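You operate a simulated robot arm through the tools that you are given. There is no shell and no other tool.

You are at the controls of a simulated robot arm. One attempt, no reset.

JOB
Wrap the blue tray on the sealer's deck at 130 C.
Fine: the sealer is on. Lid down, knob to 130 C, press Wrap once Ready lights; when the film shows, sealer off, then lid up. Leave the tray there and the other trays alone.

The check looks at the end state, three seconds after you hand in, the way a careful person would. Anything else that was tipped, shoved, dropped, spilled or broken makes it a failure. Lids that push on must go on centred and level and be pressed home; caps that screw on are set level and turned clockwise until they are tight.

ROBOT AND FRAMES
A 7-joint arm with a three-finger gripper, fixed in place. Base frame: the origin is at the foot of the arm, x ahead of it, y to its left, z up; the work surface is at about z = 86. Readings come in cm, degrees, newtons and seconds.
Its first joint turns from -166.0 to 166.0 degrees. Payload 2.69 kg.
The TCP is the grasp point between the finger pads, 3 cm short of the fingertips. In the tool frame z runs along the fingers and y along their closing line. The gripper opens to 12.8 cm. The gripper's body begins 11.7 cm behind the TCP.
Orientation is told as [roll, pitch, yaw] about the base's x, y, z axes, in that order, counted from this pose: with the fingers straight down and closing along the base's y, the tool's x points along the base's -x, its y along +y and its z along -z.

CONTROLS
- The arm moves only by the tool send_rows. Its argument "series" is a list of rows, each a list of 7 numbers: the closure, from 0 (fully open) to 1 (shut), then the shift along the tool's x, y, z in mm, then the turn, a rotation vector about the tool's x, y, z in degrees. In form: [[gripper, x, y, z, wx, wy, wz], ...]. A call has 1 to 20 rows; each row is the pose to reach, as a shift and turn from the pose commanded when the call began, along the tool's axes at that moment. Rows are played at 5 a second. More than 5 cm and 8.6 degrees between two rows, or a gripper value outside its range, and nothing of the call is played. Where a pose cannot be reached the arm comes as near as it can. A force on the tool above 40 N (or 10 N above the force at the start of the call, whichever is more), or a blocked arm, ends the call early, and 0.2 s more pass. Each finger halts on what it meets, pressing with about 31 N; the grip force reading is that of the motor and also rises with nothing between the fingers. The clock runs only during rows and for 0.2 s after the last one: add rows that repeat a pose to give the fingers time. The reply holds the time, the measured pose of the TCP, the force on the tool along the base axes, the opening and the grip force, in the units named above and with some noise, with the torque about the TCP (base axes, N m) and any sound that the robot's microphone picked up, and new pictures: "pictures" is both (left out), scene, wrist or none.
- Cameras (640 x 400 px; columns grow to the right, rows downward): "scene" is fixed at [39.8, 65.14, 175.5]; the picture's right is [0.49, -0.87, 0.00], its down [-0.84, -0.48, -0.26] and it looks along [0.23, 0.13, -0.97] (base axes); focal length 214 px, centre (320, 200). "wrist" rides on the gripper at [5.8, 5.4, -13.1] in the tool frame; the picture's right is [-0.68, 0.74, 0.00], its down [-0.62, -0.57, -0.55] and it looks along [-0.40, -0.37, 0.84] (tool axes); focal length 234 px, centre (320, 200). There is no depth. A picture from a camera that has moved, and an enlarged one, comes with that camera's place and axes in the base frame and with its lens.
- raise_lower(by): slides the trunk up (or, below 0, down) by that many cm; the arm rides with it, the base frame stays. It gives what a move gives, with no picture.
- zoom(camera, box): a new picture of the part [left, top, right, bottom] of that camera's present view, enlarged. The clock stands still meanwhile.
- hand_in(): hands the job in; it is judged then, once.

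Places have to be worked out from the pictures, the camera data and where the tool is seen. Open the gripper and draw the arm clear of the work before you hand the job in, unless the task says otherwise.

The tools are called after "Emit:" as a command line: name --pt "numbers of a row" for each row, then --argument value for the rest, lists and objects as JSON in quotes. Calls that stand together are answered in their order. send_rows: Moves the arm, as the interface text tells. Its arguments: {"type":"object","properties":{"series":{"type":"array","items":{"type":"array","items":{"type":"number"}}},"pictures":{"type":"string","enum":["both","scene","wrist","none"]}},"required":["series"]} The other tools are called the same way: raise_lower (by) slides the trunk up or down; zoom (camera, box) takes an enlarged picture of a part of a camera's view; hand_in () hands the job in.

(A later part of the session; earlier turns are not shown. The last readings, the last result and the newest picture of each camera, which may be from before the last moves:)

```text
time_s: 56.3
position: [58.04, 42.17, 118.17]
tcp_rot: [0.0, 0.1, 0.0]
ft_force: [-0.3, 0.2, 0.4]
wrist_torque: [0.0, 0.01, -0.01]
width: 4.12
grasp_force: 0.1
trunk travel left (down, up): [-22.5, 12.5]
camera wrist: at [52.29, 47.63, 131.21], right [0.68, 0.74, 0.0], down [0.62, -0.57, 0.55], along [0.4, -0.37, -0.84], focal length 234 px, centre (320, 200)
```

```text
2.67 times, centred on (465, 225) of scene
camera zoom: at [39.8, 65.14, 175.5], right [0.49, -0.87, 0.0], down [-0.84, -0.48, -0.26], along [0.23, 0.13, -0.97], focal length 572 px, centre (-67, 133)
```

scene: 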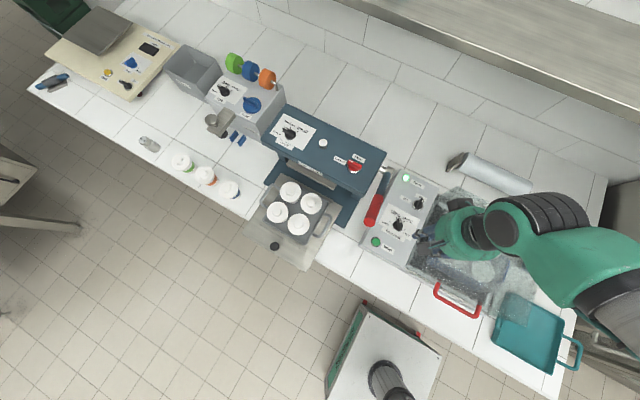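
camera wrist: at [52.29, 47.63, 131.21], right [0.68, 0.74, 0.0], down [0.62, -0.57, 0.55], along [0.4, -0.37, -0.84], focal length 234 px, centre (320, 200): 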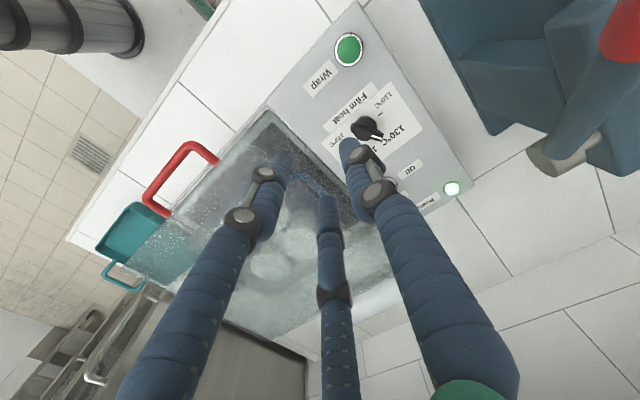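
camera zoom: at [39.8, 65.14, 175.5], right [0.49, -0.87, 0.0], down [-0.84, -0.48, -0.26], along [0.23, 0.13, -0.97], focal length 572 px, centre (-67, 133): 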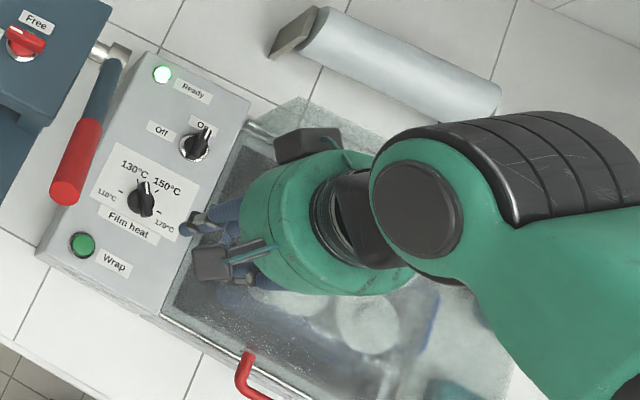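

Ready is lit again, so the cycle seems complete. I check the tray for film before switching off.

Emit:
zoom --camera "scene" --box '[420, 220, 540, 310]'

Emit:
zoom --camera "wrist" --box '[220, 130, 420, 310]'

```text
4.44 times, centred on (480, 265) of scene
camera zoom: at [39.8, 65.14, 175.5], right [0.49, -0.87, 0.0], down [-0.84, -0.48, -0.26], along [0.23, 0.13, -0.97], focal length 953 px, centre (-391, -89)
```

zoom: 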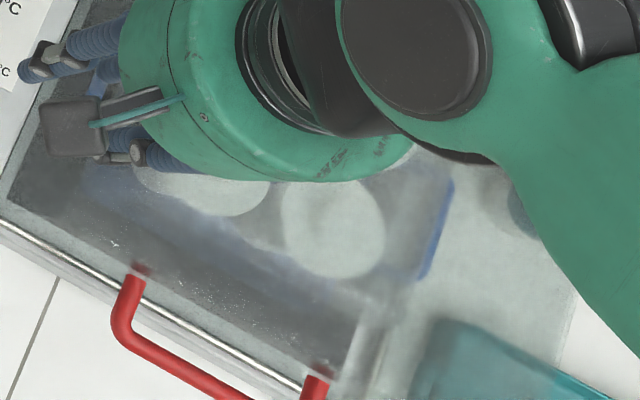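

```text
2.22 times, centred on (320, 220) of wrist
camera zoom: at [52.29, 47.63, 131.21], right [0.68, 0.74, 0.0], down [0.62, -0.57, 0.55], along [0.4, -0.37, -0.84], focal length 520 px, centre (320, 156)
```

zoom: 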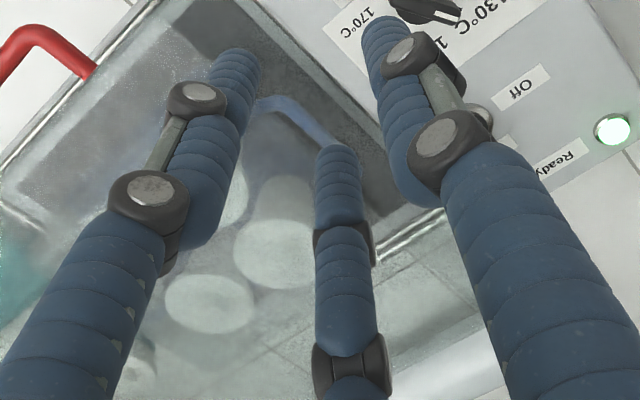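

A whitish film now veils the cups, so the wrap is done. Next is the power switch at about (75.2, 42): I hover over it with the fingers closing along y and refine the position.

Emit:
send_rows --pt "0.68 -43 0 10 0 0 0" --pt "0.68 -86 0 30 0 0 0" --pt "0.68 -129 0 60 0 0 0" --pt "0.68 -172 0 90 0 0 0" --pt "0.68 -172 0 110 0 0 0" --pt "0.68 -172 0 110 0 0 0"

Emit:
zoom --camera "wrist" --box '[220, 80, 440, 240]'

Emit:
zoom --camera "scene" --box '[370, 150, 560, 300]'

```text
refused: row 3 steps farther than a row can; nothing moved
```

```text
2.50 times, centred on (330, 160) of wrist
camera zoom: at [52.29, 47.63, 131.21], right [0.68, 0.74, 0.0], down [0.62, -0.57, 0.55], along [0.4, -0.37, -0.84], focal length 585 px, centre (295, 300)
```

zoom: 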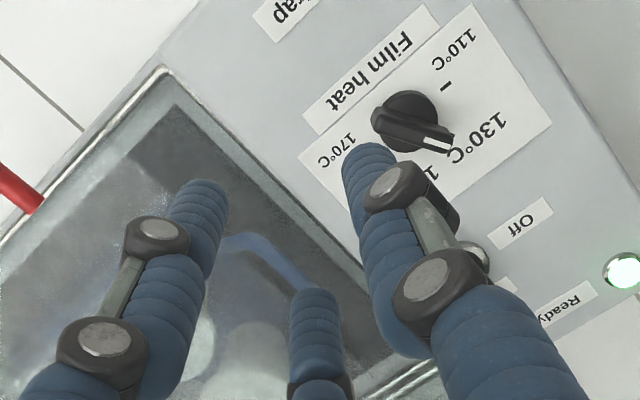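

```text
2.67 times, centred on (465, 225) of scene
camera zoom: at [39.8, 65.14, 175.5], right [0.49, -0.87, 0.0], down [-0.84, -0.48, -0.26], along [0.23, 0.13, -0.97], focal length 572 px, centre (-67, 133)
```

zoom: 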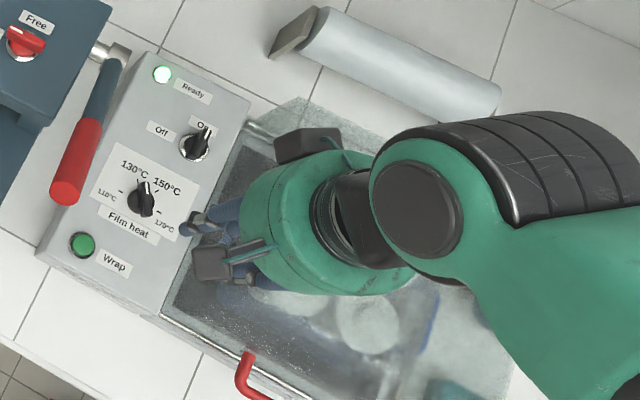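

That row exceeded the 5 cm step, so I resend with smaller steps.

Emit:
send_rows --pt "0.68 -35 0 5 0 0 0" --pt "0.68 -70 0 20 0 0 0" --pt "0.68 -105 0 38 0 0 0" --pt "0.68 -140 0 60 0 0 0" --pt "0.68 -172 0 85 0 0 0" --pt "0.68 -172 0 110 0 0 0" --pt "0.68 -172 0 110 0 0 0"

Emit:
zoom --camera "wrist" --box '[220, 80, 440, 240]'

Emit:
zoom --camera "scene" --box '[370, 150, 560, 300]'

```text
time_s: 57.9
position: [75.4, 42.41, 107.09]
tcp_rot: [0.0, 0.0, 0.1]
ft_force: [-0.6, 1.0, 0.1]
wrist_torque: [-0.02, -0.01, -0.01]
width: 4.1
grasp_force: 0.0
trunk travel left (down, up): [-22.5, 12.5]
camera wrist: at [69.57, 47.78, 120.14], right [0.68, 0.74, 0.0], down [0.62, -0.56, 0.55], along [0.4, -0.37, -0.84], focal length 234 px, centre (320, 200)
```

scene: 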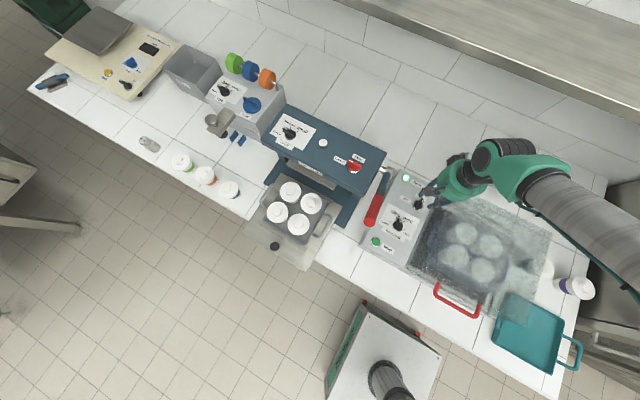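
wrist: 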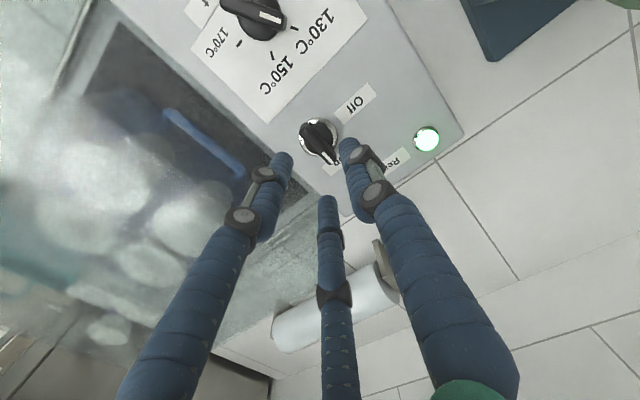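

```text
2.50 times, centred on (330, 160) of wrist
camera zoom: at [69.57, 47.78, 120.14], right [0.68, 0.74, 0.0], down [0.62, -0.56, 0.55], along [0.4, -0.37, -0.84], focal length 585 px, centre (295, 300)
```

zoom: 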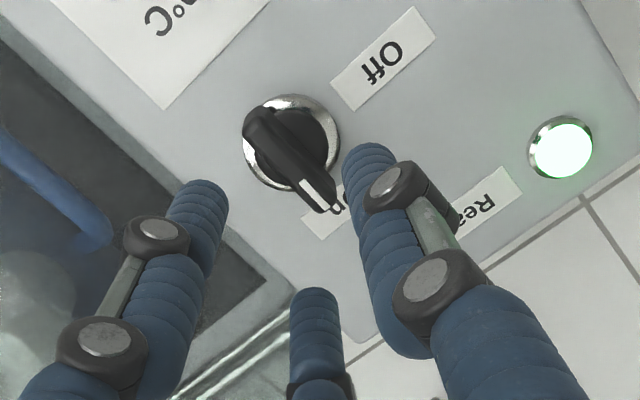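

```text
2.67 times, centred on (465, 225) of scene
camera zoom: at [39.8, 65.14, 175.5], right [0.49, -0.87, 0.0], down [-0.84, -0.48, -0.26], along [0.23, 0.13, -0.97], focal length 572 px, centre (-67, 133)
```

zoom: 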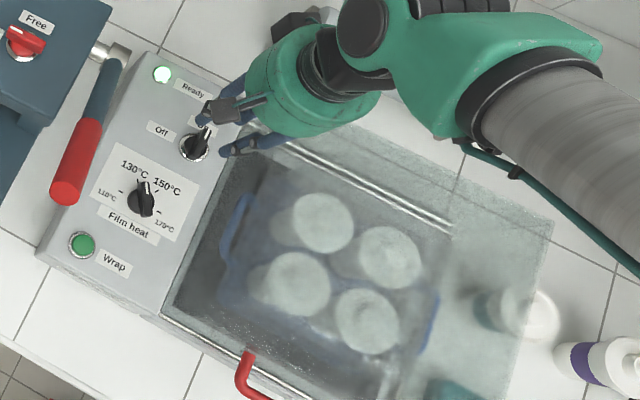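

Film clearly covers the cups now. The switch's axis is right under the tool at (75.4, 42.4), with its bar along +x (On) and the Off label exactly at +y. In the knob grip the axis sat 0.48 cm toward the single finger, so I offset the tool by -0.45 cm in y and descend.

Emit:
send_rows --pt "0.68 0 -4.5 20 0 0 0" --pt "0.68 0 -4.5 40 0 0 0" --pt "0.68 0 -4.5 60 0 0 0" --pt "0.68 0 -4.5 75 0 0 0" --pt "0.68 0 -4.5 85 0 0 0" --pt "0.68 0 -4.5 85 0 0 0"

Emit:
zoom --camera "wrist" --box '[220, 80, 440, 240]'

```text
time_s: 59.3
position: [75.27, 41.92, 98.66]
tcp_rot: [0.0, 0.1, 0.1]
ft_force: [0.0, 0.6, 0.8]
wrist_torque: [-0.01, 0.01, -0.02]
width: 4.08
grasp_force: 0.0
trunk travel left (down, up): [-22.5, 12.5]
camera wrist: at [69.46, 47.3, 111.7], right [0.68, 0.74, 0.0], down [0.62, -0.56, 0.55], along [0.4, -0.37, -0.84], focal length 234 px, centre (320, 200)
```

scene: 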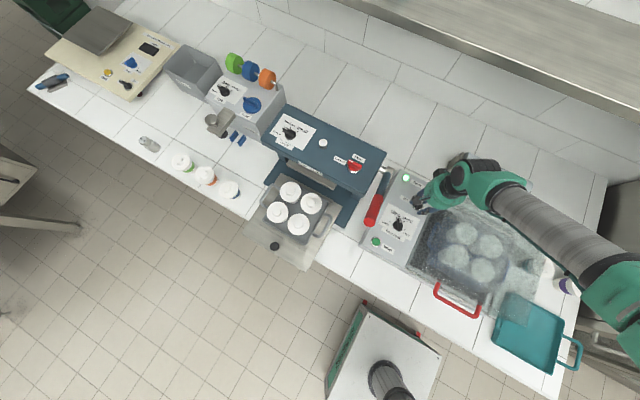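
wrist: 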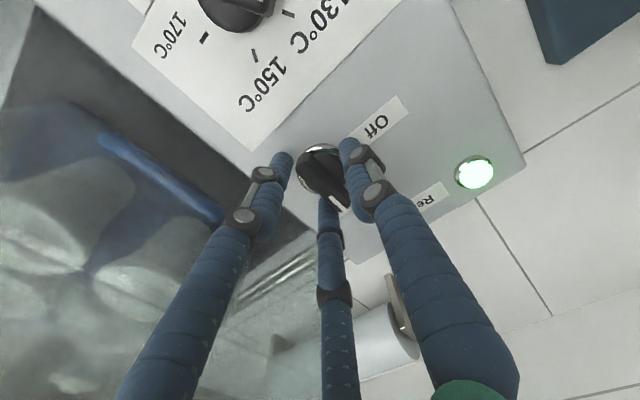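

```text
2.50 times, centred on (330, 160) of wrist
camera zoom: at [69.46, 47.3, 111.7], right [0.68, 0.74, 0.0], down [0.62, -0.56, 0.55], along [0.4, -0.37, -0.84], focal length 585 px, centre (295, 300)
```

zoom: 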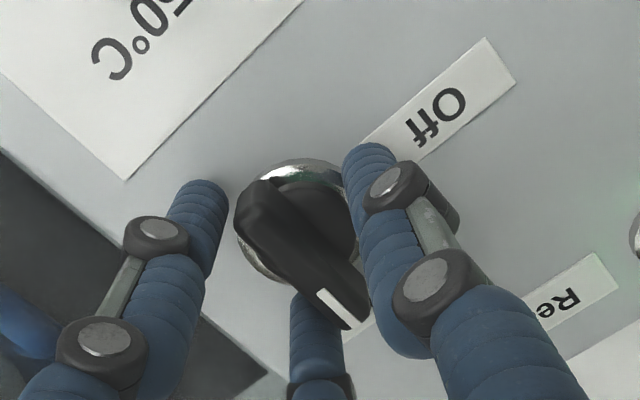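

Compared with the balanced knob grip, the bar sits about 2 mm toward the single finger. I shift 2 mm in +y and close in small steps.

Emit:
send_rows --pt "0.72 0 2 0 0 0 0" --pt "0.76 0 2 0 0 0 0" --pt "0.79 0 2 0 0 0 0" --pt "0.82 0 2 0 0 0 0" --pt "0.82 0 2 0 0 0 0" --pictures "wrist"

Emit:
zoom --camera "wrist" --box '[220, 80, 440, 240]'

```text
time_s: 60.5
position: [75.08, 42.15, 98.52]
tcp_rot: [-0.1, 0.2, 0.1]
ft_force: [-21.6, -6.1, -1.2]
wrist_torque: [-0.34, 0.54, -0.03]
width: 3.78
grasp_force: 11.3
trunk travel left (down, up): [-22.5, 12.5]
camera wrist: at [69.32, 47.46, 111.64], right [0.68, 0.74, 0.0], down [0.62, -0.56, 0.55], along [0.4, -0.37, -0.84], focal length 234 px, centre (320, 200)
```

wrist: 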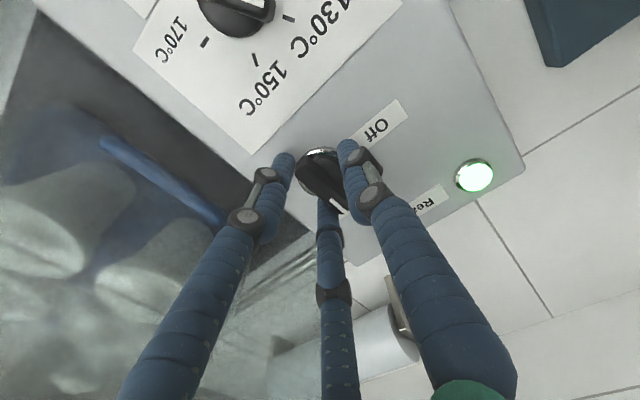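

```text
2.50 times, centred on (330, 160) of wrist
camera zoom: at [69.32, 47.46, 111.64], right [0.68, 0.74, 0.0], down [0.62, -0.56, 0.55], along [0.4, -0.37, -0.84], focal length 585 px, centre (295, 300)
```

zoom: 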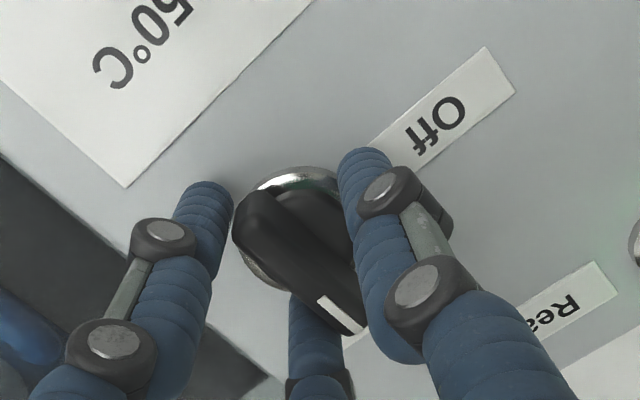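

The fingers caught on the chrome bezel, blocked at 3.78 cm with a side force. I open, raise 7 mm to clear the bezel, centre 1 mm in +x, and close again on the bar alone.

Emit:
send_rows --pt "0.66 0 0 0 0 0 0" --pt "0.66 0 0 -7 0 0 0" --pt "0.66 -1 0 -7 0 0 0" --pt "0.72 -1 0 -7 0 0 0" --pt "0.76 -1 0 -7 0 0 0" --pt "0.8 -1 0 -7 0 0 0" --pt "0.8 -1 0 -7 0 0 0" --pictures "wrist"

Emit:
zoom --camera "wrist" --box '[220, 80, 440, 240]'

```text
time_s: 62.1
position: [75.18, 41.98, 99.17]
tcp_rot: [0.0, 0.2, 0.0]
ft_force: [-16.4, -7.7, 0.4]
wrist_torque: [-0.32, 0.49, -0.06]
width: 3.62
grasp_force: 7.8
trunk travel left (down, up): [-22.5, 12.5]
camera wrist: at [69.44, 47.38, 112.35], right [0.68, 0.74, 0.0], down [0.62, -0.56, 0.55], along [0.4, -0.37, -0.84], focal length 234 px, centre (320, 200)
```

wrist: 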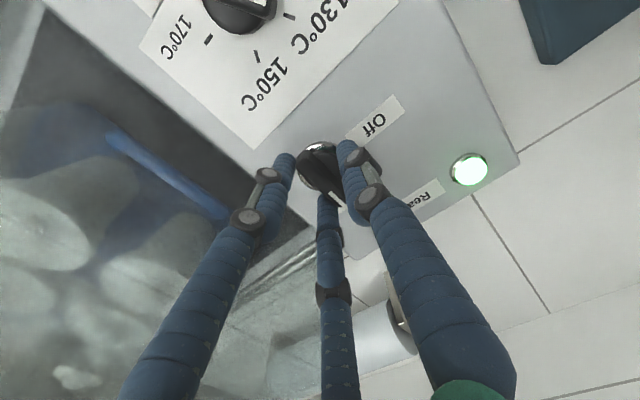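

```text
2.50 times, centred on (330, 160) of wrist
camera zoom: at [69.44, 47.38, 112.35], right [0.68, 0.74, 0.0], down [0.62, -0.56, 0.55], along [0.4, -0.37, -0.84], focal length 585 px, centre (295, 300)
```

zoom: 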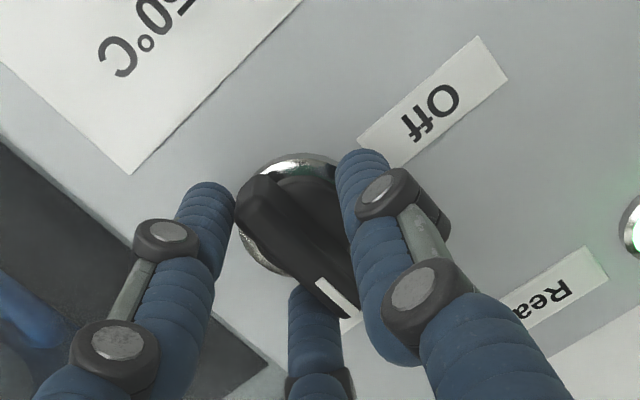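

The contact torque shows the left finger catching the tail end of the bar, so I am about 4 mm too far in -x. I open, shift 4 mm in +x, and close again.

Emit:
send_rows --pt "0.66 0 0 0 0 0 0" --pt "0.66 -2 0 0 0 0 0" --pt "0.66 -4 0 0 0 0 0" --pt "0.72 -4 0 0 0 0 0" --pt "0.76 -4 0 0 0 0 0" --pt "0.8 -4 0 0 0 0 0" --pt "0.8 -4 0 0 0 0 0" --pictures "wrist"

Emit:
zoom --camera "wrist" --box '[220, 80, 440, 240]'

```text
time_s: 63.7
position: [75.85, 41.94, 99.36]
tcp_rot: [0.0, 0.1, 0.0]
ft_force: [2.6, -13.4, 0.1]
wrist_torque: [-0.37, -0.08, 0.23]
width: 3.43
grasp_force: 6.3
trunk travel left (down, up): [-22.5, 12.5]
camera wrist: at [70.04, 47.3, 112.36], right [0.68, 0.74, 0.0], down [0.62, -0.56, 0.55], along [0.4, -0.37, -0.84], focal length 234 px, centre (320, 200)
```

wrist: 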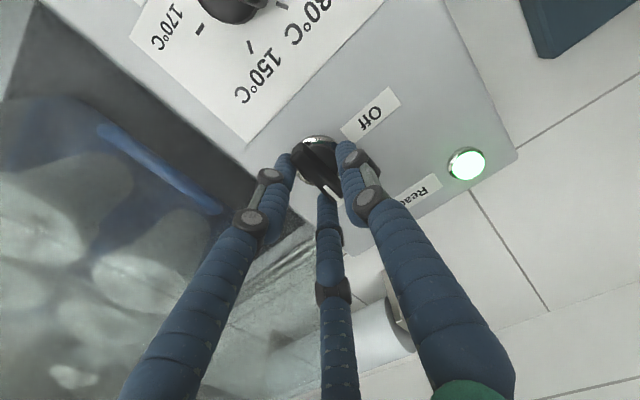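

```text
2.50 times, centred on (330, 160) of wrist
camera zoom: at [70.04, 47.3, 112.36], right [0.68, 0.74, 0.0], down [0.62, -0.56, 0.55], along [0.4, -0.37, -0.84], focal length 585 px, centre (295, 300)
```

zoom: 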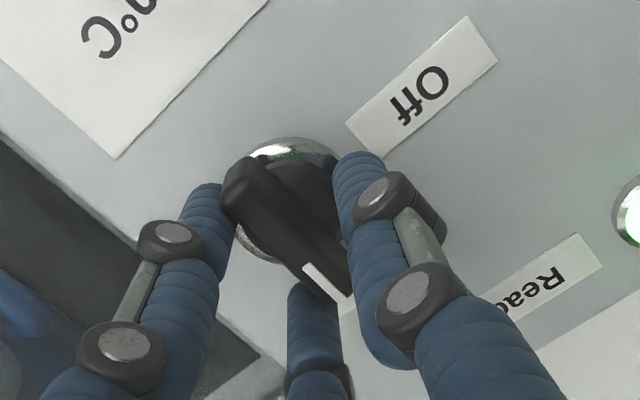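

Now only a -13 N side force in y remains: the pair of fingers touches the bar's side first. I shift 4 mm in -y and close further to balance the grip.

Emit:
send_rows --pt "0.76 0 -2 0 0 0 0" --pt "0.76 0 -4 0 0 0 0" --pt "0.8 0 -4 0 0 0 0" --pt "0.83 0 -4 0 0 0 0" --pt "0.83 0 -4 0 0 0 0" --pictures "none"

```text
time_s: 64.9
position: [75.84, 41.54, 99.23]
tcp_rot: [0.0, 0.1, 0.1]
ft_force: [-1.0, -2.0, 0.3]
wrist_torque: [-0.09, 0.04, -0.02]
width: 2.29
grasp_force: 0.8
trunk travel left (down, up): [-22.5, 12.5]
```

Force is nearly zero at width 2.29, so the grip is about centred. I close fully onto the bar.

Emit:
send_rows --pt "0.85 0 0 0 0 0 0" --pt "0.87 0 0 0 0 0 0" --pt "0.87 0 0 0 0 0 0" --pictures "wrist"

Emit:
zoom --camera "wrist" --box '[220, 80, 440, 240]'

```text
time_s: 65.7
position: [75.72, 41.55, 99.24]
tcp_rot: [0.0, 0.1, 0.1]
ft_force: [0.2, -5.1, -2.1]
wrist_torque: [0.0, -0.06, 0.04]
width: 2.02
grasp_force: 44.8
trunk travel left (down, up): [-22.5, 12.5]
camera wrist: at [70.01, 46.96, 112.31], right [0.68, 0.74, 0.0], down [0.62, -0.56, 0.55], along [0.4, -0.37, -0.84], focal length 234 px, centre (320, 200)
```

wrist: 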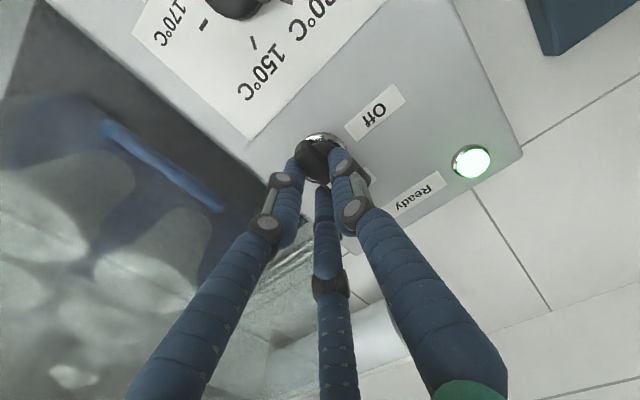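

```text
2.50 times, centred on (330, 160) of wrist
camera zoom: at [70.01, 46.96, 112.31], right [0.68, 0.74, 0.0], down [0.62, -0.56, 0.55], along [0.4, -0.37, -0.84], focal length 585 px, centre (295, 300)
```

zoom: 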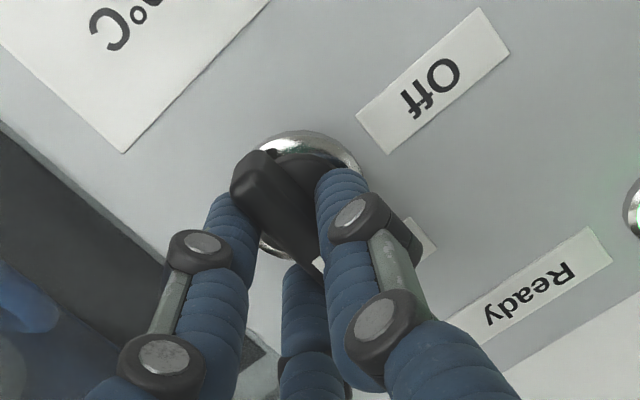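

The grip matches the knob grip (width 2.02, balanced). I turn counter-clockwise 30° about the estimated axis (75.55, 42.03) and check the forces.

Emit:
send_rows --pt "0.87 -0.6 0.3 0 0 0 -7.5" --pt "0.87 -1.2 0.55 0 0 0 -15" --pt "0.87 -1.7 0.95 0 0 0 -22.5" --pt "0.87 -2.2 1.4 0 0 0 -30" --pt "0.87 -2.2 1.4 0 0 0 -30" --pictures "scene"

```text
time_s: 66.9
position: [75.95, 41.65, 99.24]
tcp_rot: [0.0, 0.1, 30.2]
ft_force: [0.0, 3.2, -7.3]
wrist_torque: [0.23, -0.07, 0.0]
width: 2.03
grasp_force: 44.6
trunk travel left (down, up): [-22.5, 12.5]
```

scene: 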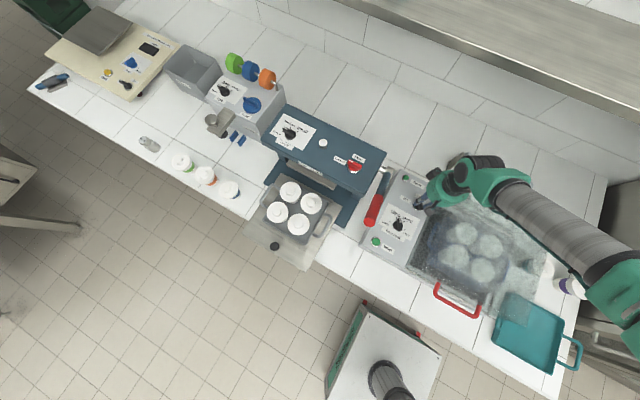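

Forces are tiny and the Ready lamp already went out. I continue through to 90°, the Off direction.

Emit:
send_rows --pt "0.87 -0.6 0.3 0 0 0 -7.5" --pt "0.87 -1.2 0.6 0 0 0 -15" --pt "0.87 -1.7 1.0 0 0 0 -22.5" --pt "0.87 -2.2 1.4 0 0 0 -30" --pt "0.87 -2.6 1.9 0 0 0 -37.5" --pt "0.87 -3.0 2.5 0 0 0 -45" --pt "0.87 -3.2 3.1 0 0 0 -52.5" --pt "0.87 -3.4 3.7 0 0 0 -60" --pt "0.87 -3.4 3.7 0 0 0 -60"

Emit:
zoom --camera "wrist" --box '[220, 80, 440, 240]'

Emit:
zoom --camera "scene" --box '[370, 150, 560, 300]'

```text
time_s: 68.9
position: [75.96, 42.24, 99.25]
tcp_rot: [0.2, 0.1, 90.2]
ft_force: [-12.6, 6.5, -3.1]
wrist_torque: [0.17, 0.38, -0.15]
width: 2.05
grasp_force: 45.1
trunk travel left (down, up): [-22.5, 12.5]
camera wrist: at [70.71, 36.48, 112.32], right [-0.74, 0.67, 0.0], down [0.56, 0.62, 0.55], along [0.37, 0.4, -0.84], focal length 234 px, centre (320, 200)
```

scene: 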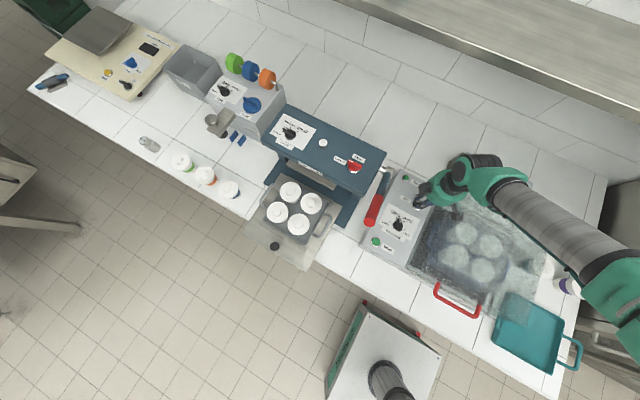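
wrist: 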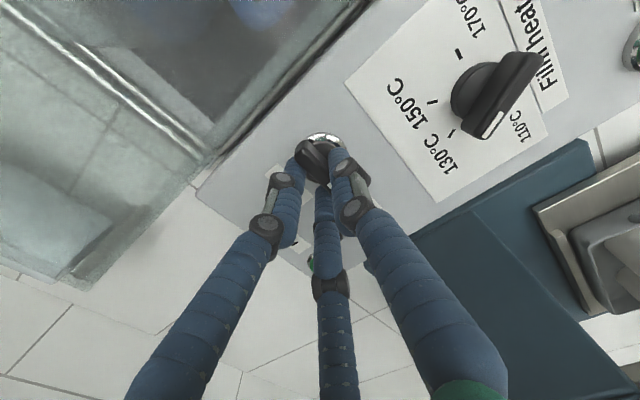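

```text
2.50 times, centred on (330, 160) of wrist
camera zoom: at [70.71, 36.48, 112.32], right [-0.74, 0.67, 0.0], down [0.56, 0.62, 0.55], along [0.37, 0.4, -0.84], focal length 585 px, centre (295, 300)
```

zoom: 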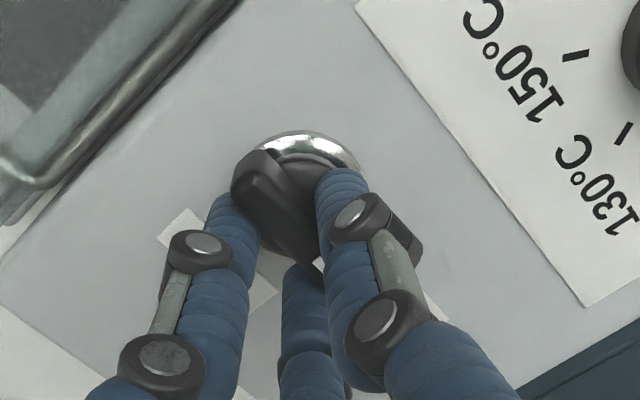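

```text
2.67 times, centred on (465, 225) of scene
camera zoom: at [39.8, 65.14, 175.5], right [0.49, -0.87, 0.0], down [-0.84, -0.48, -0.26], along [0.23, 0.13, -0.97], focal length 572 px, centre (-67, 133)
```

zoom: 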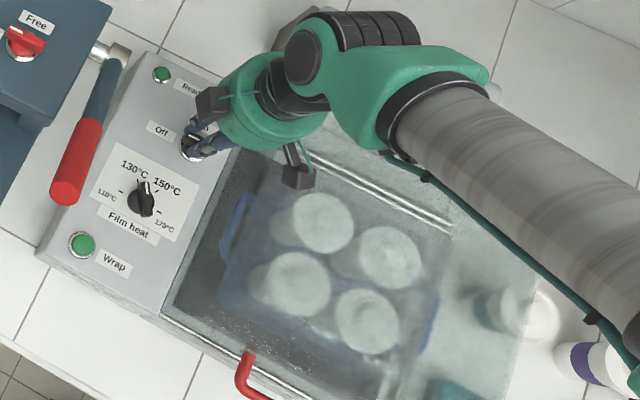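

The turn is complete with low forces. I release, rise, and check the switch.

Emit:
send_rows --pt "0.82 0 0 0 0 0 0" --pt "0.74 0 0 0 0 0 0" --pt "0.68 0 0 0 0 0 0" --pt "0.68 0 0 -25 0 0 0" --pt "0.68 0 0 -60 0 0 0" --pt "0.68 0 0 -100 0 0 0" --pt "0.68 0 40 -120 0 0 0" --pt "0.68 0 80 -140 0 0 0" --pt "0.68 0 120 -150 0 0 0" --pt "0.68 0 160 -150 0 0 0" --pt "0.68 0 160 -150 0 0 0"

Emit:
zoom --camera "wrist" --box '[160, 80, 440, 280]'

Emit:
zoom --camera "scene" --box '[370, 150, 470, 250]'

```text
time_s: 71.3
position: [60.26, 42.4, 114.04]
tcp_rot: [0.1, 0.0, 90.1]
ft_force: [-0.1, -0.7, 0.3]
wrist_torque: [0.0, -0.05, -0.02]
width: 4.1
grasp_force: 0.1
trunk travel left (down, up): [-22.5, 12.5]
camera wrist: at [54.89, 36.69, 127.16], right [-0.74, 0.68, 0.0], down [0.56, 0.62, 0.55], along [0.37, 0.4, -0.84], focal length 234 px, centre (320, 200)
```

scene: 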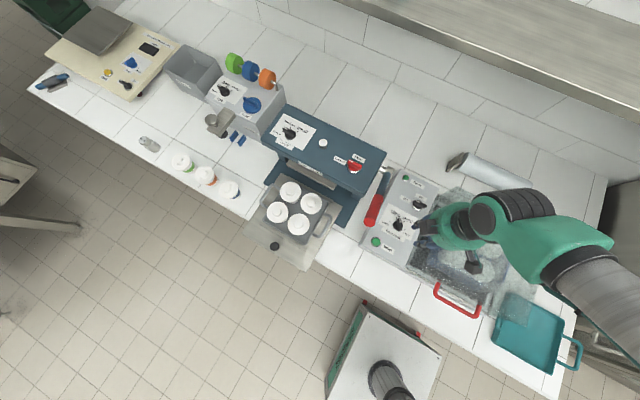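
wrist: 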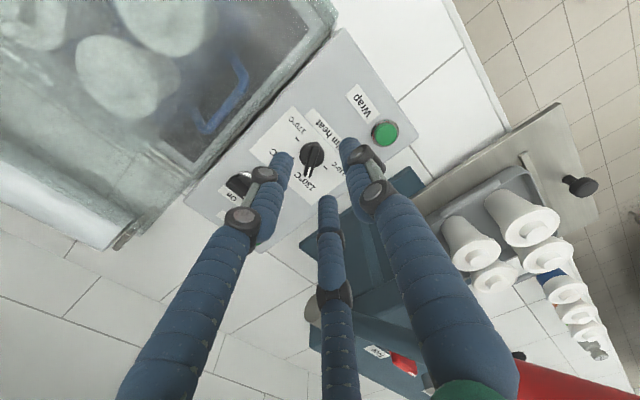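

```text
2.00 times, centred on (300, 180) of wrist
camera zoom: at [54.89, 36.69, 127.16], right [-0.74, 0.68, 0.0], down [0.56, 0.62, 0.55], along [0.37, 0.4, -0.84], focal length 468 px, centre (360, 240)
```

zoom: 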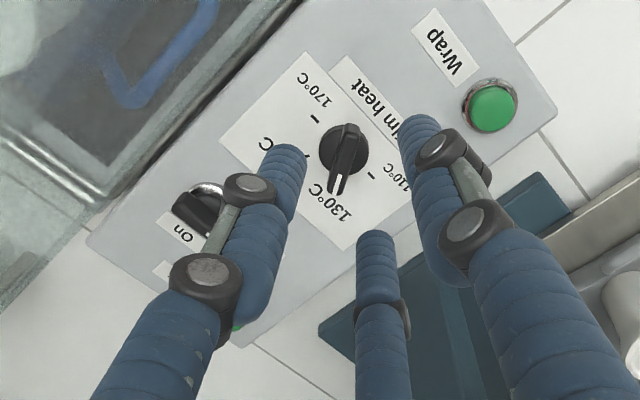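

```text
4.00 times, centred on (420, 200) of scene
camera zoom: at [39.8, 65.14, 175.5], right [0.49, -0.87, 0.0], down [-0.84, -0.48, -0.26], along [0.23, 0.13, -0.97], focal length 858 px, centre (-80, 200)
```

zoom: 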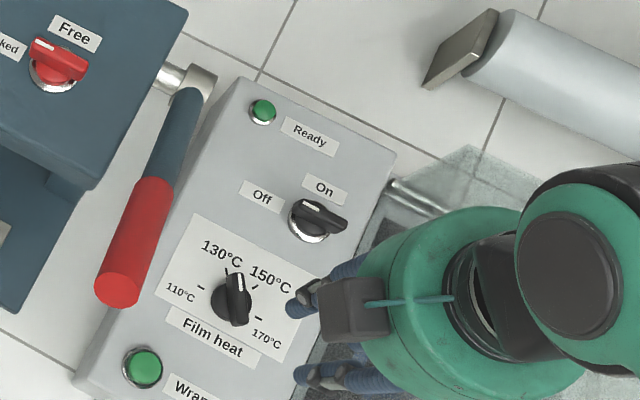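

The switch now points at Off, the Ready lamp is dark, and the heat knob remains at 130. Next the lid goes up: I return by the known route to the pose behind the red handle.

Emit:
send_rows --pt "0.68 28 24 -21 0 0 0" --pt "0.68 57 48 -42 0 0 0" --pt "0.68 85 73 -63 0 0 0" --pt "0.68 85 73 -63 0 0 0" --pictures "none"

Emit:
send_rows --pt "0.68 21.6 21.4 13.8 8 0 0" --pt "0.68 43 43 27.6 16 0 0" --pt "0.68 65 64 41 24 0 0" --pt "0.68 86 86 55 32 0 0" --pt "0.68 108 107 69 40 0 0" --pt "0.68 129 128 83 48 0 0" --pt "0.68 129 128 123 56.2 0 0" --pt "0.68 129 128 163 64.3 0 0" --pt "0.68 129 128 163 64.3 0 0" --pt "0.68 129 128 163 64.3 0 0"

Emit:
zoom --camera "wrist" --box '[200, 0, 520, 240]'

```text
time_s: 72.3
position: [52.85, 33.45, 120.44]
tcp_rot: [0.0, 0.0, 90.1]
ft_force: [-0.1, 0.0, 0.2]
wrist_torque: [0.0, -0.07, -0.03]
width: 4.1
grasp_force: 0.1
trunk travel left (down, up): [-22.5, 12.5]
```

```text
time_s: 74.5
position: [39.84, 20.57, 104.34]
tcp_rot: [-64.2, -0.1, 90.2]
ft_force: [0.3, -1.4, 0.0]
wrist_torque: [0.08, 0.01, 0.09]
width: 4.11
grasp_force: 0.0
trunk travel left (down, up): [-22.5, 12.5]
camera wrist: at [25.8, 14.71, 105.12], right [-0.32, 0.68, -0.66], down [-0.25, 0.61, 0.75], along [0.91, 0.41, -0.03], focal length 234 px, centre (320, 200)
```

scene: 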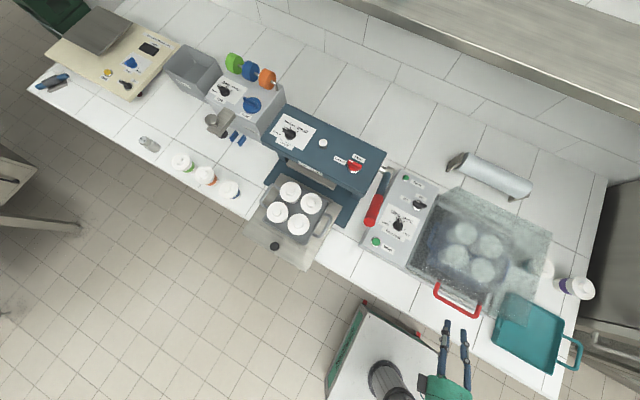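
wrist: 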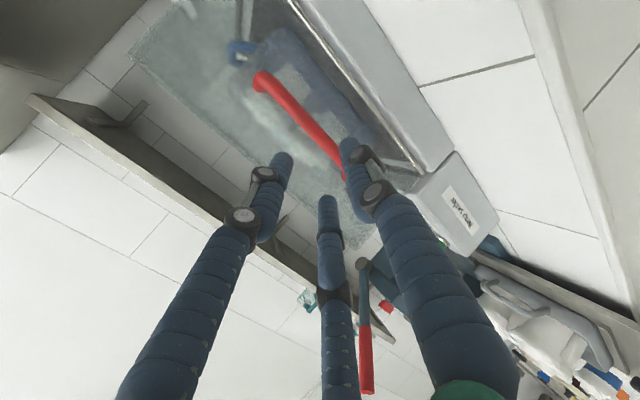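

```text
1.67 times, centred on (360, 120) of wrist
camera zoom: at [25.8, 14.71, 105.12], right [-0.32, 0.68, -0.66], down [-0.25, 0.61, 0.75], along [0.91, 0.41, -0.03], focal length 390 px, centre (253, 333)
```

zoom: 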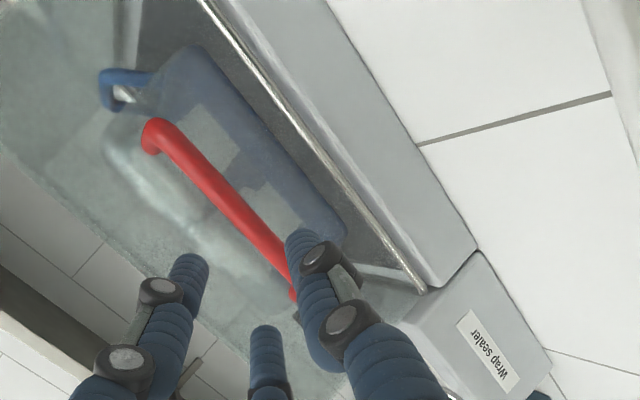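

The wrapped tray is visible through the lid. I advance toward the bar with a small upward offset of 3–4 mm and check before closing.

Emit:
send_rows --pt "0.66 0 -3.5 20 0 0 0" --pt "0.66 0 -3.5 40 0 0 0" --pt "0.66 0 -3.5 55 0 0 0" --pt "0.66 0 -3.5 67 0 0 0" --pt "0.66 0 -3.5 77 0 0 0" --pt "0.66 0 -3.5 77 0 0 0"

Emit:
zoom --camera "wrist" --box '[220, 60, 440, 260]'

Emit:
zoom --camera "scene" --box '[400, 180, 560, 330]'

```text
time_s: 75.9
position: [46.96, 20.8, 101.4]
tcp_rot: [-64.3, 0.0, 90.1]
ft_force: [0.1, 0.1, -0.4]
wrist_torque: [0.01, 0.03, 0.01]
width: 4.35
grasp_force: 0.1
trunk travel left (down, up): [-22.5, 12.5]
camera wrist: at [32.97, 15.0, 102.16], right [-0.32, 0.68, -0.66], down [-0.25, 0.62, 0.75], along [0.91, 0.41, -0.03], focal length 234 px, centre (320, 200)
```

scene: 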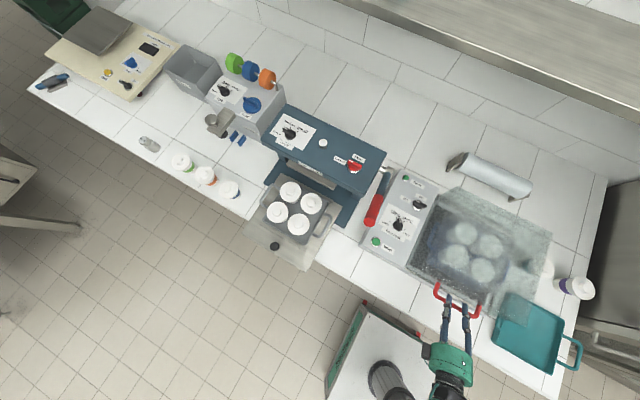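
wrist: 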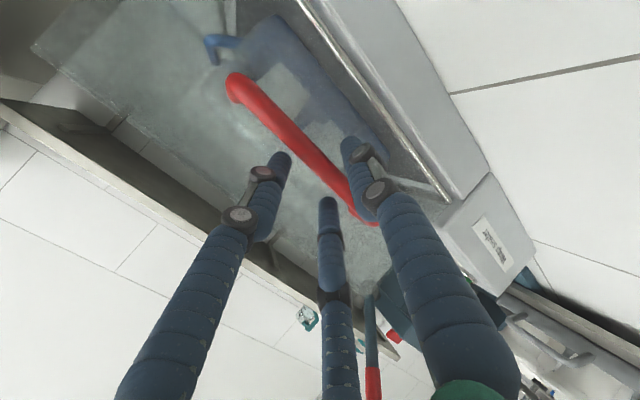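

```text
2.00 times, centred on (330, 160) of wrist
camera zoom: at [32.97, 15.0, 102.16], right [-0.32, 0.68, -0.66], down [-0.25, 0.62, 0.75], along [0.91, 0.41, -0.03], focal length 468 px, centre (300, 280)
```

zoom: 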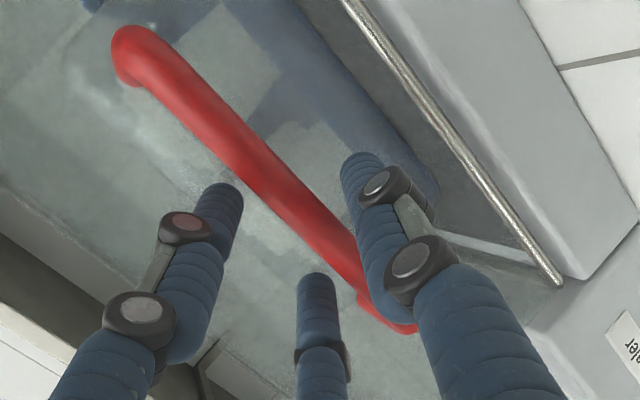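

```text
2.67 times, centred on (480, 255) of scene
camera zoom: at [39.8, 65.14, 175.5], right [0.49, -0.87, 0.0], down [-0.84, -0.48, -0.26], along [0.23, 0.13, -0.97], focal length 572 px, centre (-107, 53)
```

zoom: 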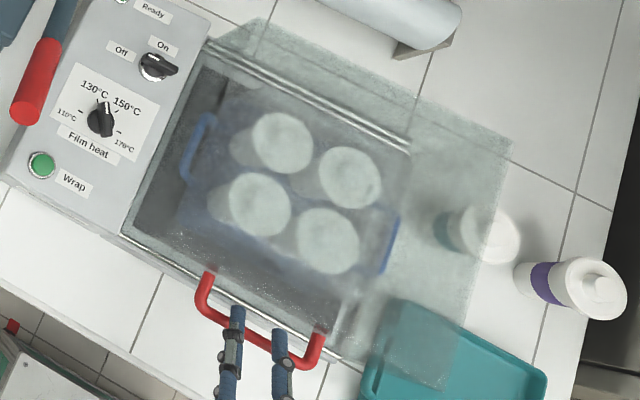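

The bar sits about 0.9 cm toward the lower finger and 0.6 cm deeper than in the good cage pose, i.e. at about (48.4, 99.8). I correct for that and close to the loose cage.

Emit:
send_rows --pt "0.66 0 4 0 0 0 0" --pt "0.66 0 8 0 0 0 0" --pt "0.66 0 8 5 0 0 0" --pt "0.7 0 8 5 0 0 0" --pt "0.75 0 8 5 0 0 0" --pt "0.79 0 8 5 0 0 0" --pt "0.79 0 8 5 0 0 0" --pictures "wrist"

Emit:
zoom --camera "wrist" --box '[220, 60, 440, 260]'

```text
time_s: 77.5
position: [47.22, 20.83, 100.43]
tcp_rot: [-64.4, -0.1, 90.1]
ft_force: [12.8, -3.0, 21.2]
wrist_torque: [-0.16, -0.3, -0.19]
width: 3.62
grasp_force: 6.6
trunk travel left (down, up): [-22.5, 12.5]
camera wrist: at [33.19, 15.04, 101.29], right [-0.32, 0.68, -0.66], down [-0.25, 0.61, 0.75], along [0.91, 0.41, -0.03], focal length 234 px, centre (320, 200)
```

wrist: 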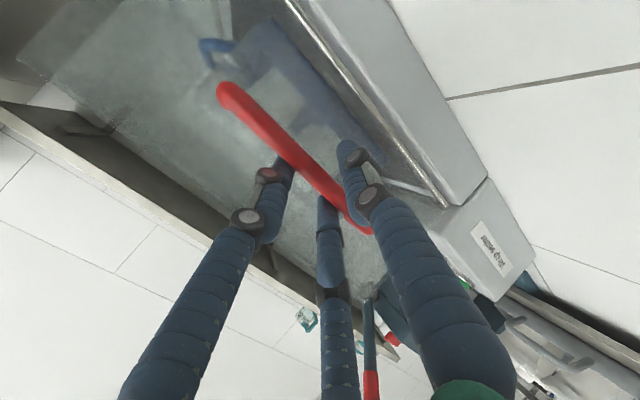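

```text
2.00 times, centred on (330, 160) of wrist
camera zoom: at [33.19, 15.04, 101.29], right [-0.32, 0.68, -0.66], down [-0.25, 0.61, 0.75], along [0.91, 0.41, -0.03], focal length 468 px, centre (300, 280)
```

zoom: 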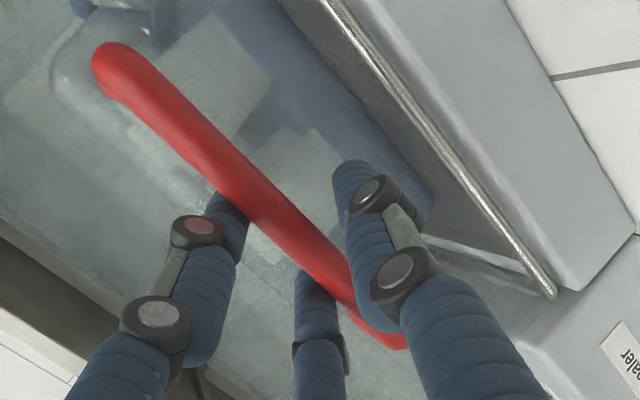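

Now the bar is inside the fingers, with the upper pair pressing down on it at about 25 N. I shift 4 mm upward (tool -y) while closing to the cage width.

Emit:
send_rows --pt "0.76 0 -2 0 0 0 0" --pt "0.76 0 -4 0 0 0 0" --pt "0.78 0 -5 0 0 0 0" --pt "0.8 0 -5.5 0 0 0 0" --pt "0.8 0 -5.5 0 0 0 0" --pictures "wrist"

Emit:
zoom --camera "wrist" --box '[220, 60, 440, 260]'

```text
time_s: 78.7
position: [47.37, 20.81, 100.84]
tcp_rot: [-64.2, 0.1, 90.2]
ft_force: [-0.5, 0.8, 2.1]
wrist_torque: [0.06, -0.05, 0.03]
width: 2.67
grasp_force: 0.5
trunk travel left (down, up): [-22.5, 12.5]
camera wrist: at [33.3, 14.96, 101.66], right [-0.32, 0.68, -0.66], down [-0.25, 0.62, 0.75], along [0.91, 0.41, -0.03], focal length 234 px, centre (320, 200)
```

wrist: 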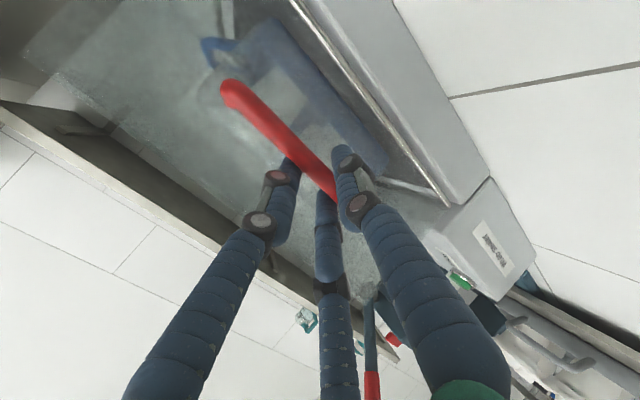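

```text
2.00 times, centred on (330, 160) of wrist
camera zoom: at [33.3, 14.96, 101.66], right [-0.32, 0.68, -0.66], down [-0.25, 0.62, 0.75], along [0.91, 0.41, -0.03], focal length 468 px, centre (300, 280)
```

zoom: 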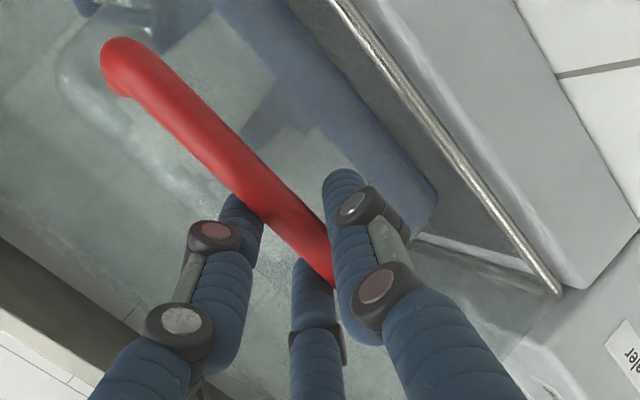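

The bar is caged with almost no load. I lift the lid along the same arc in reverse, first part.

Emit:
send_rows --pt "0.8 0 -7.4 -3.4 -1.5 0 0" --pt "0.8 0 -20 -5.6 -2.3 0 0" --pt "0.8 0 -32.7 -7.9 -3.1 0 0" --pt "0.8 0 -45.4 -9.4 -3.9 0 0" --pt "0.8 0 -58.2 -10.9 -4.7 0 0" --pt "0.8 0 -71 -11.5 -5.5 0 0" --pt "0.8 0 -83.8 -12 -6.3 0 0" --pt "0.8 0 -96.7 -11.7 -7.1 0 0" --pt "0.8 0 -109.5 -11.3 -7.9 0 0" --pt "0.8 0 -109.5 -11.3 -7.9 0 0"

```text
time_s: 80.9
position: [51.17, 20.71, 111.22]
tcp_rot: [-56.4, 0.0, 90.1]
ft_force: [-0.1, -0.2, -0.5]
wrist_torque: [0.0, 0.01, -0.02]
width: 2.55
grasp_force: 0.0
trunk travel left (down, up): [-22.5, 12.5]
camera wrist: at [37.36, 14.97, 113.94], right [-0.41, 0.68, -0.61], down [-0.14, 0.62, 0.77], along [0.9, 0.41, -0.15], focal length 234 px, centre (320, 200)
```

scene: 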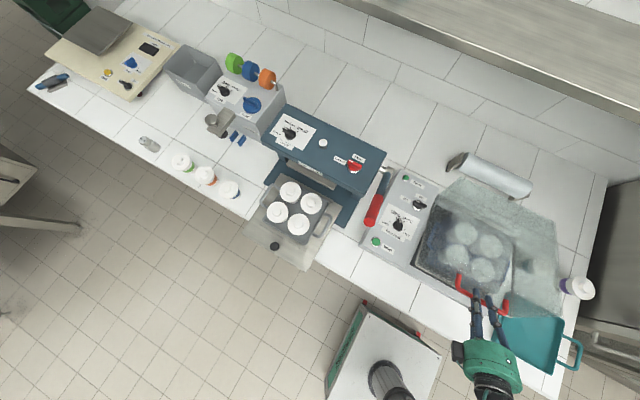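
wrist: 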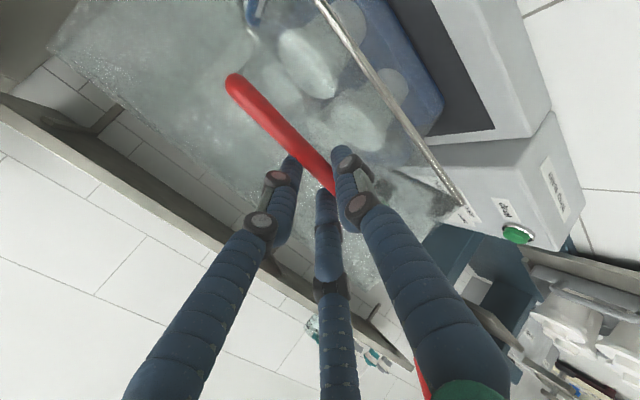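

Zero load: the lid moves freely on its hinge. I continue the reverse arc to φ≈69°.

Emit:
send_rows --pt "0.8 0 -12.8 -0.6 -0.8 0 0" --pt "0.8 0 -25.6 -1.1 -1.6 0 0" --pt "0.8 0 -38.5 -0.9 -2.4 0 0" --pt "0.8 0 -51.4 -0.5 -3.2 0 0" --pt "0.8 0 -64.2 0.6 -4.0 0 0" --pt "0.8 0 -76.9 2.0 -4.8 0 0" --pt "0.8 0 -89.6 3.9 -5.6 0 0" --pt "0.8 0 -102.2 6.2 -6.4 0 0" --pt "0.8 0 -114.7 9.0 -7.2 0 0" --pt "0.8 0 -127.2 12.1 -8.0 0 0" --pt "0.8 0 -139.5 15.8 -8.8 0 0" --pt "0.8 0 -151.8 19.8 -9.6 0 0" --pt "0.8 0 -163.7 24.3 -10.4 0 0" --pt "0.8 0 -175.5 29.1 -11.2 0 0" --pt "0.8 0 -187.2 34.5 -12.0 0 0" --pt "0.8 0 -198.9 40.1 -12.8 0 0" --pt "0.8 0 -210.1 46.2 -13.6 0 0" --pt "0.8 0 -221.3 52.6 -14.4 0 0" --pt "0.8 0 -232 59.5 -15.2 0 0" --pt "0.8 0 -242.7 66.7 -16.0 0 0"

```text
time_s: 85.1
position: [70.12, 20.79, 127.78]
tcp_rot: [-40.3, -0.1, 90.1]
ft_force: [-0.7, 0.3, 0.1]
wrist_torque: [0.04, 0.03, 0.0]
width: 2.57
grasp_force: 0.1
trunk travel left (down, up): [-22.5, 12.5]
camera wrist: at [57.61, 14.96, 134.25], right [-0.56, 0.68, -0.48], down [0.08, 0.62, 0.78], along [0.82, 0.41, -0.4], focal length 234 px, centre (320, 200)
```

scene: 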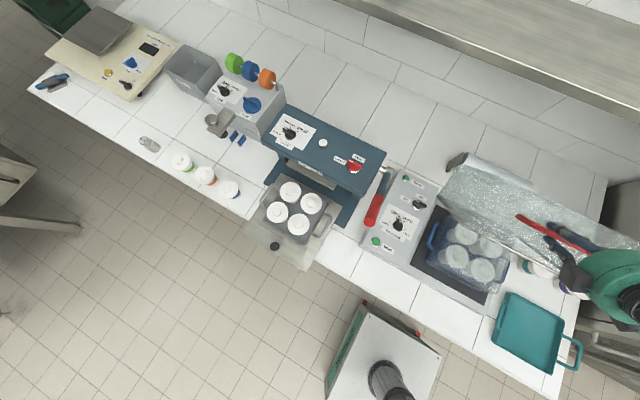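
wrist: 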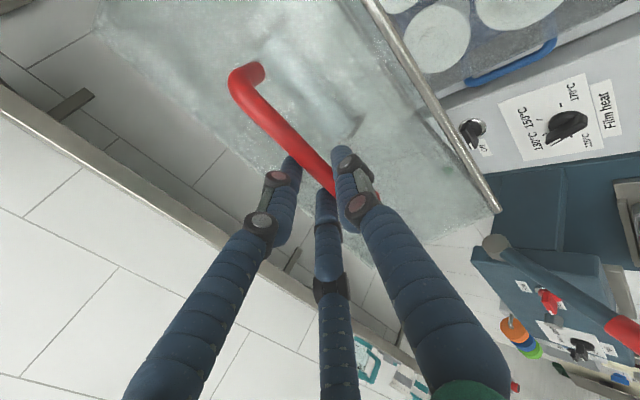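

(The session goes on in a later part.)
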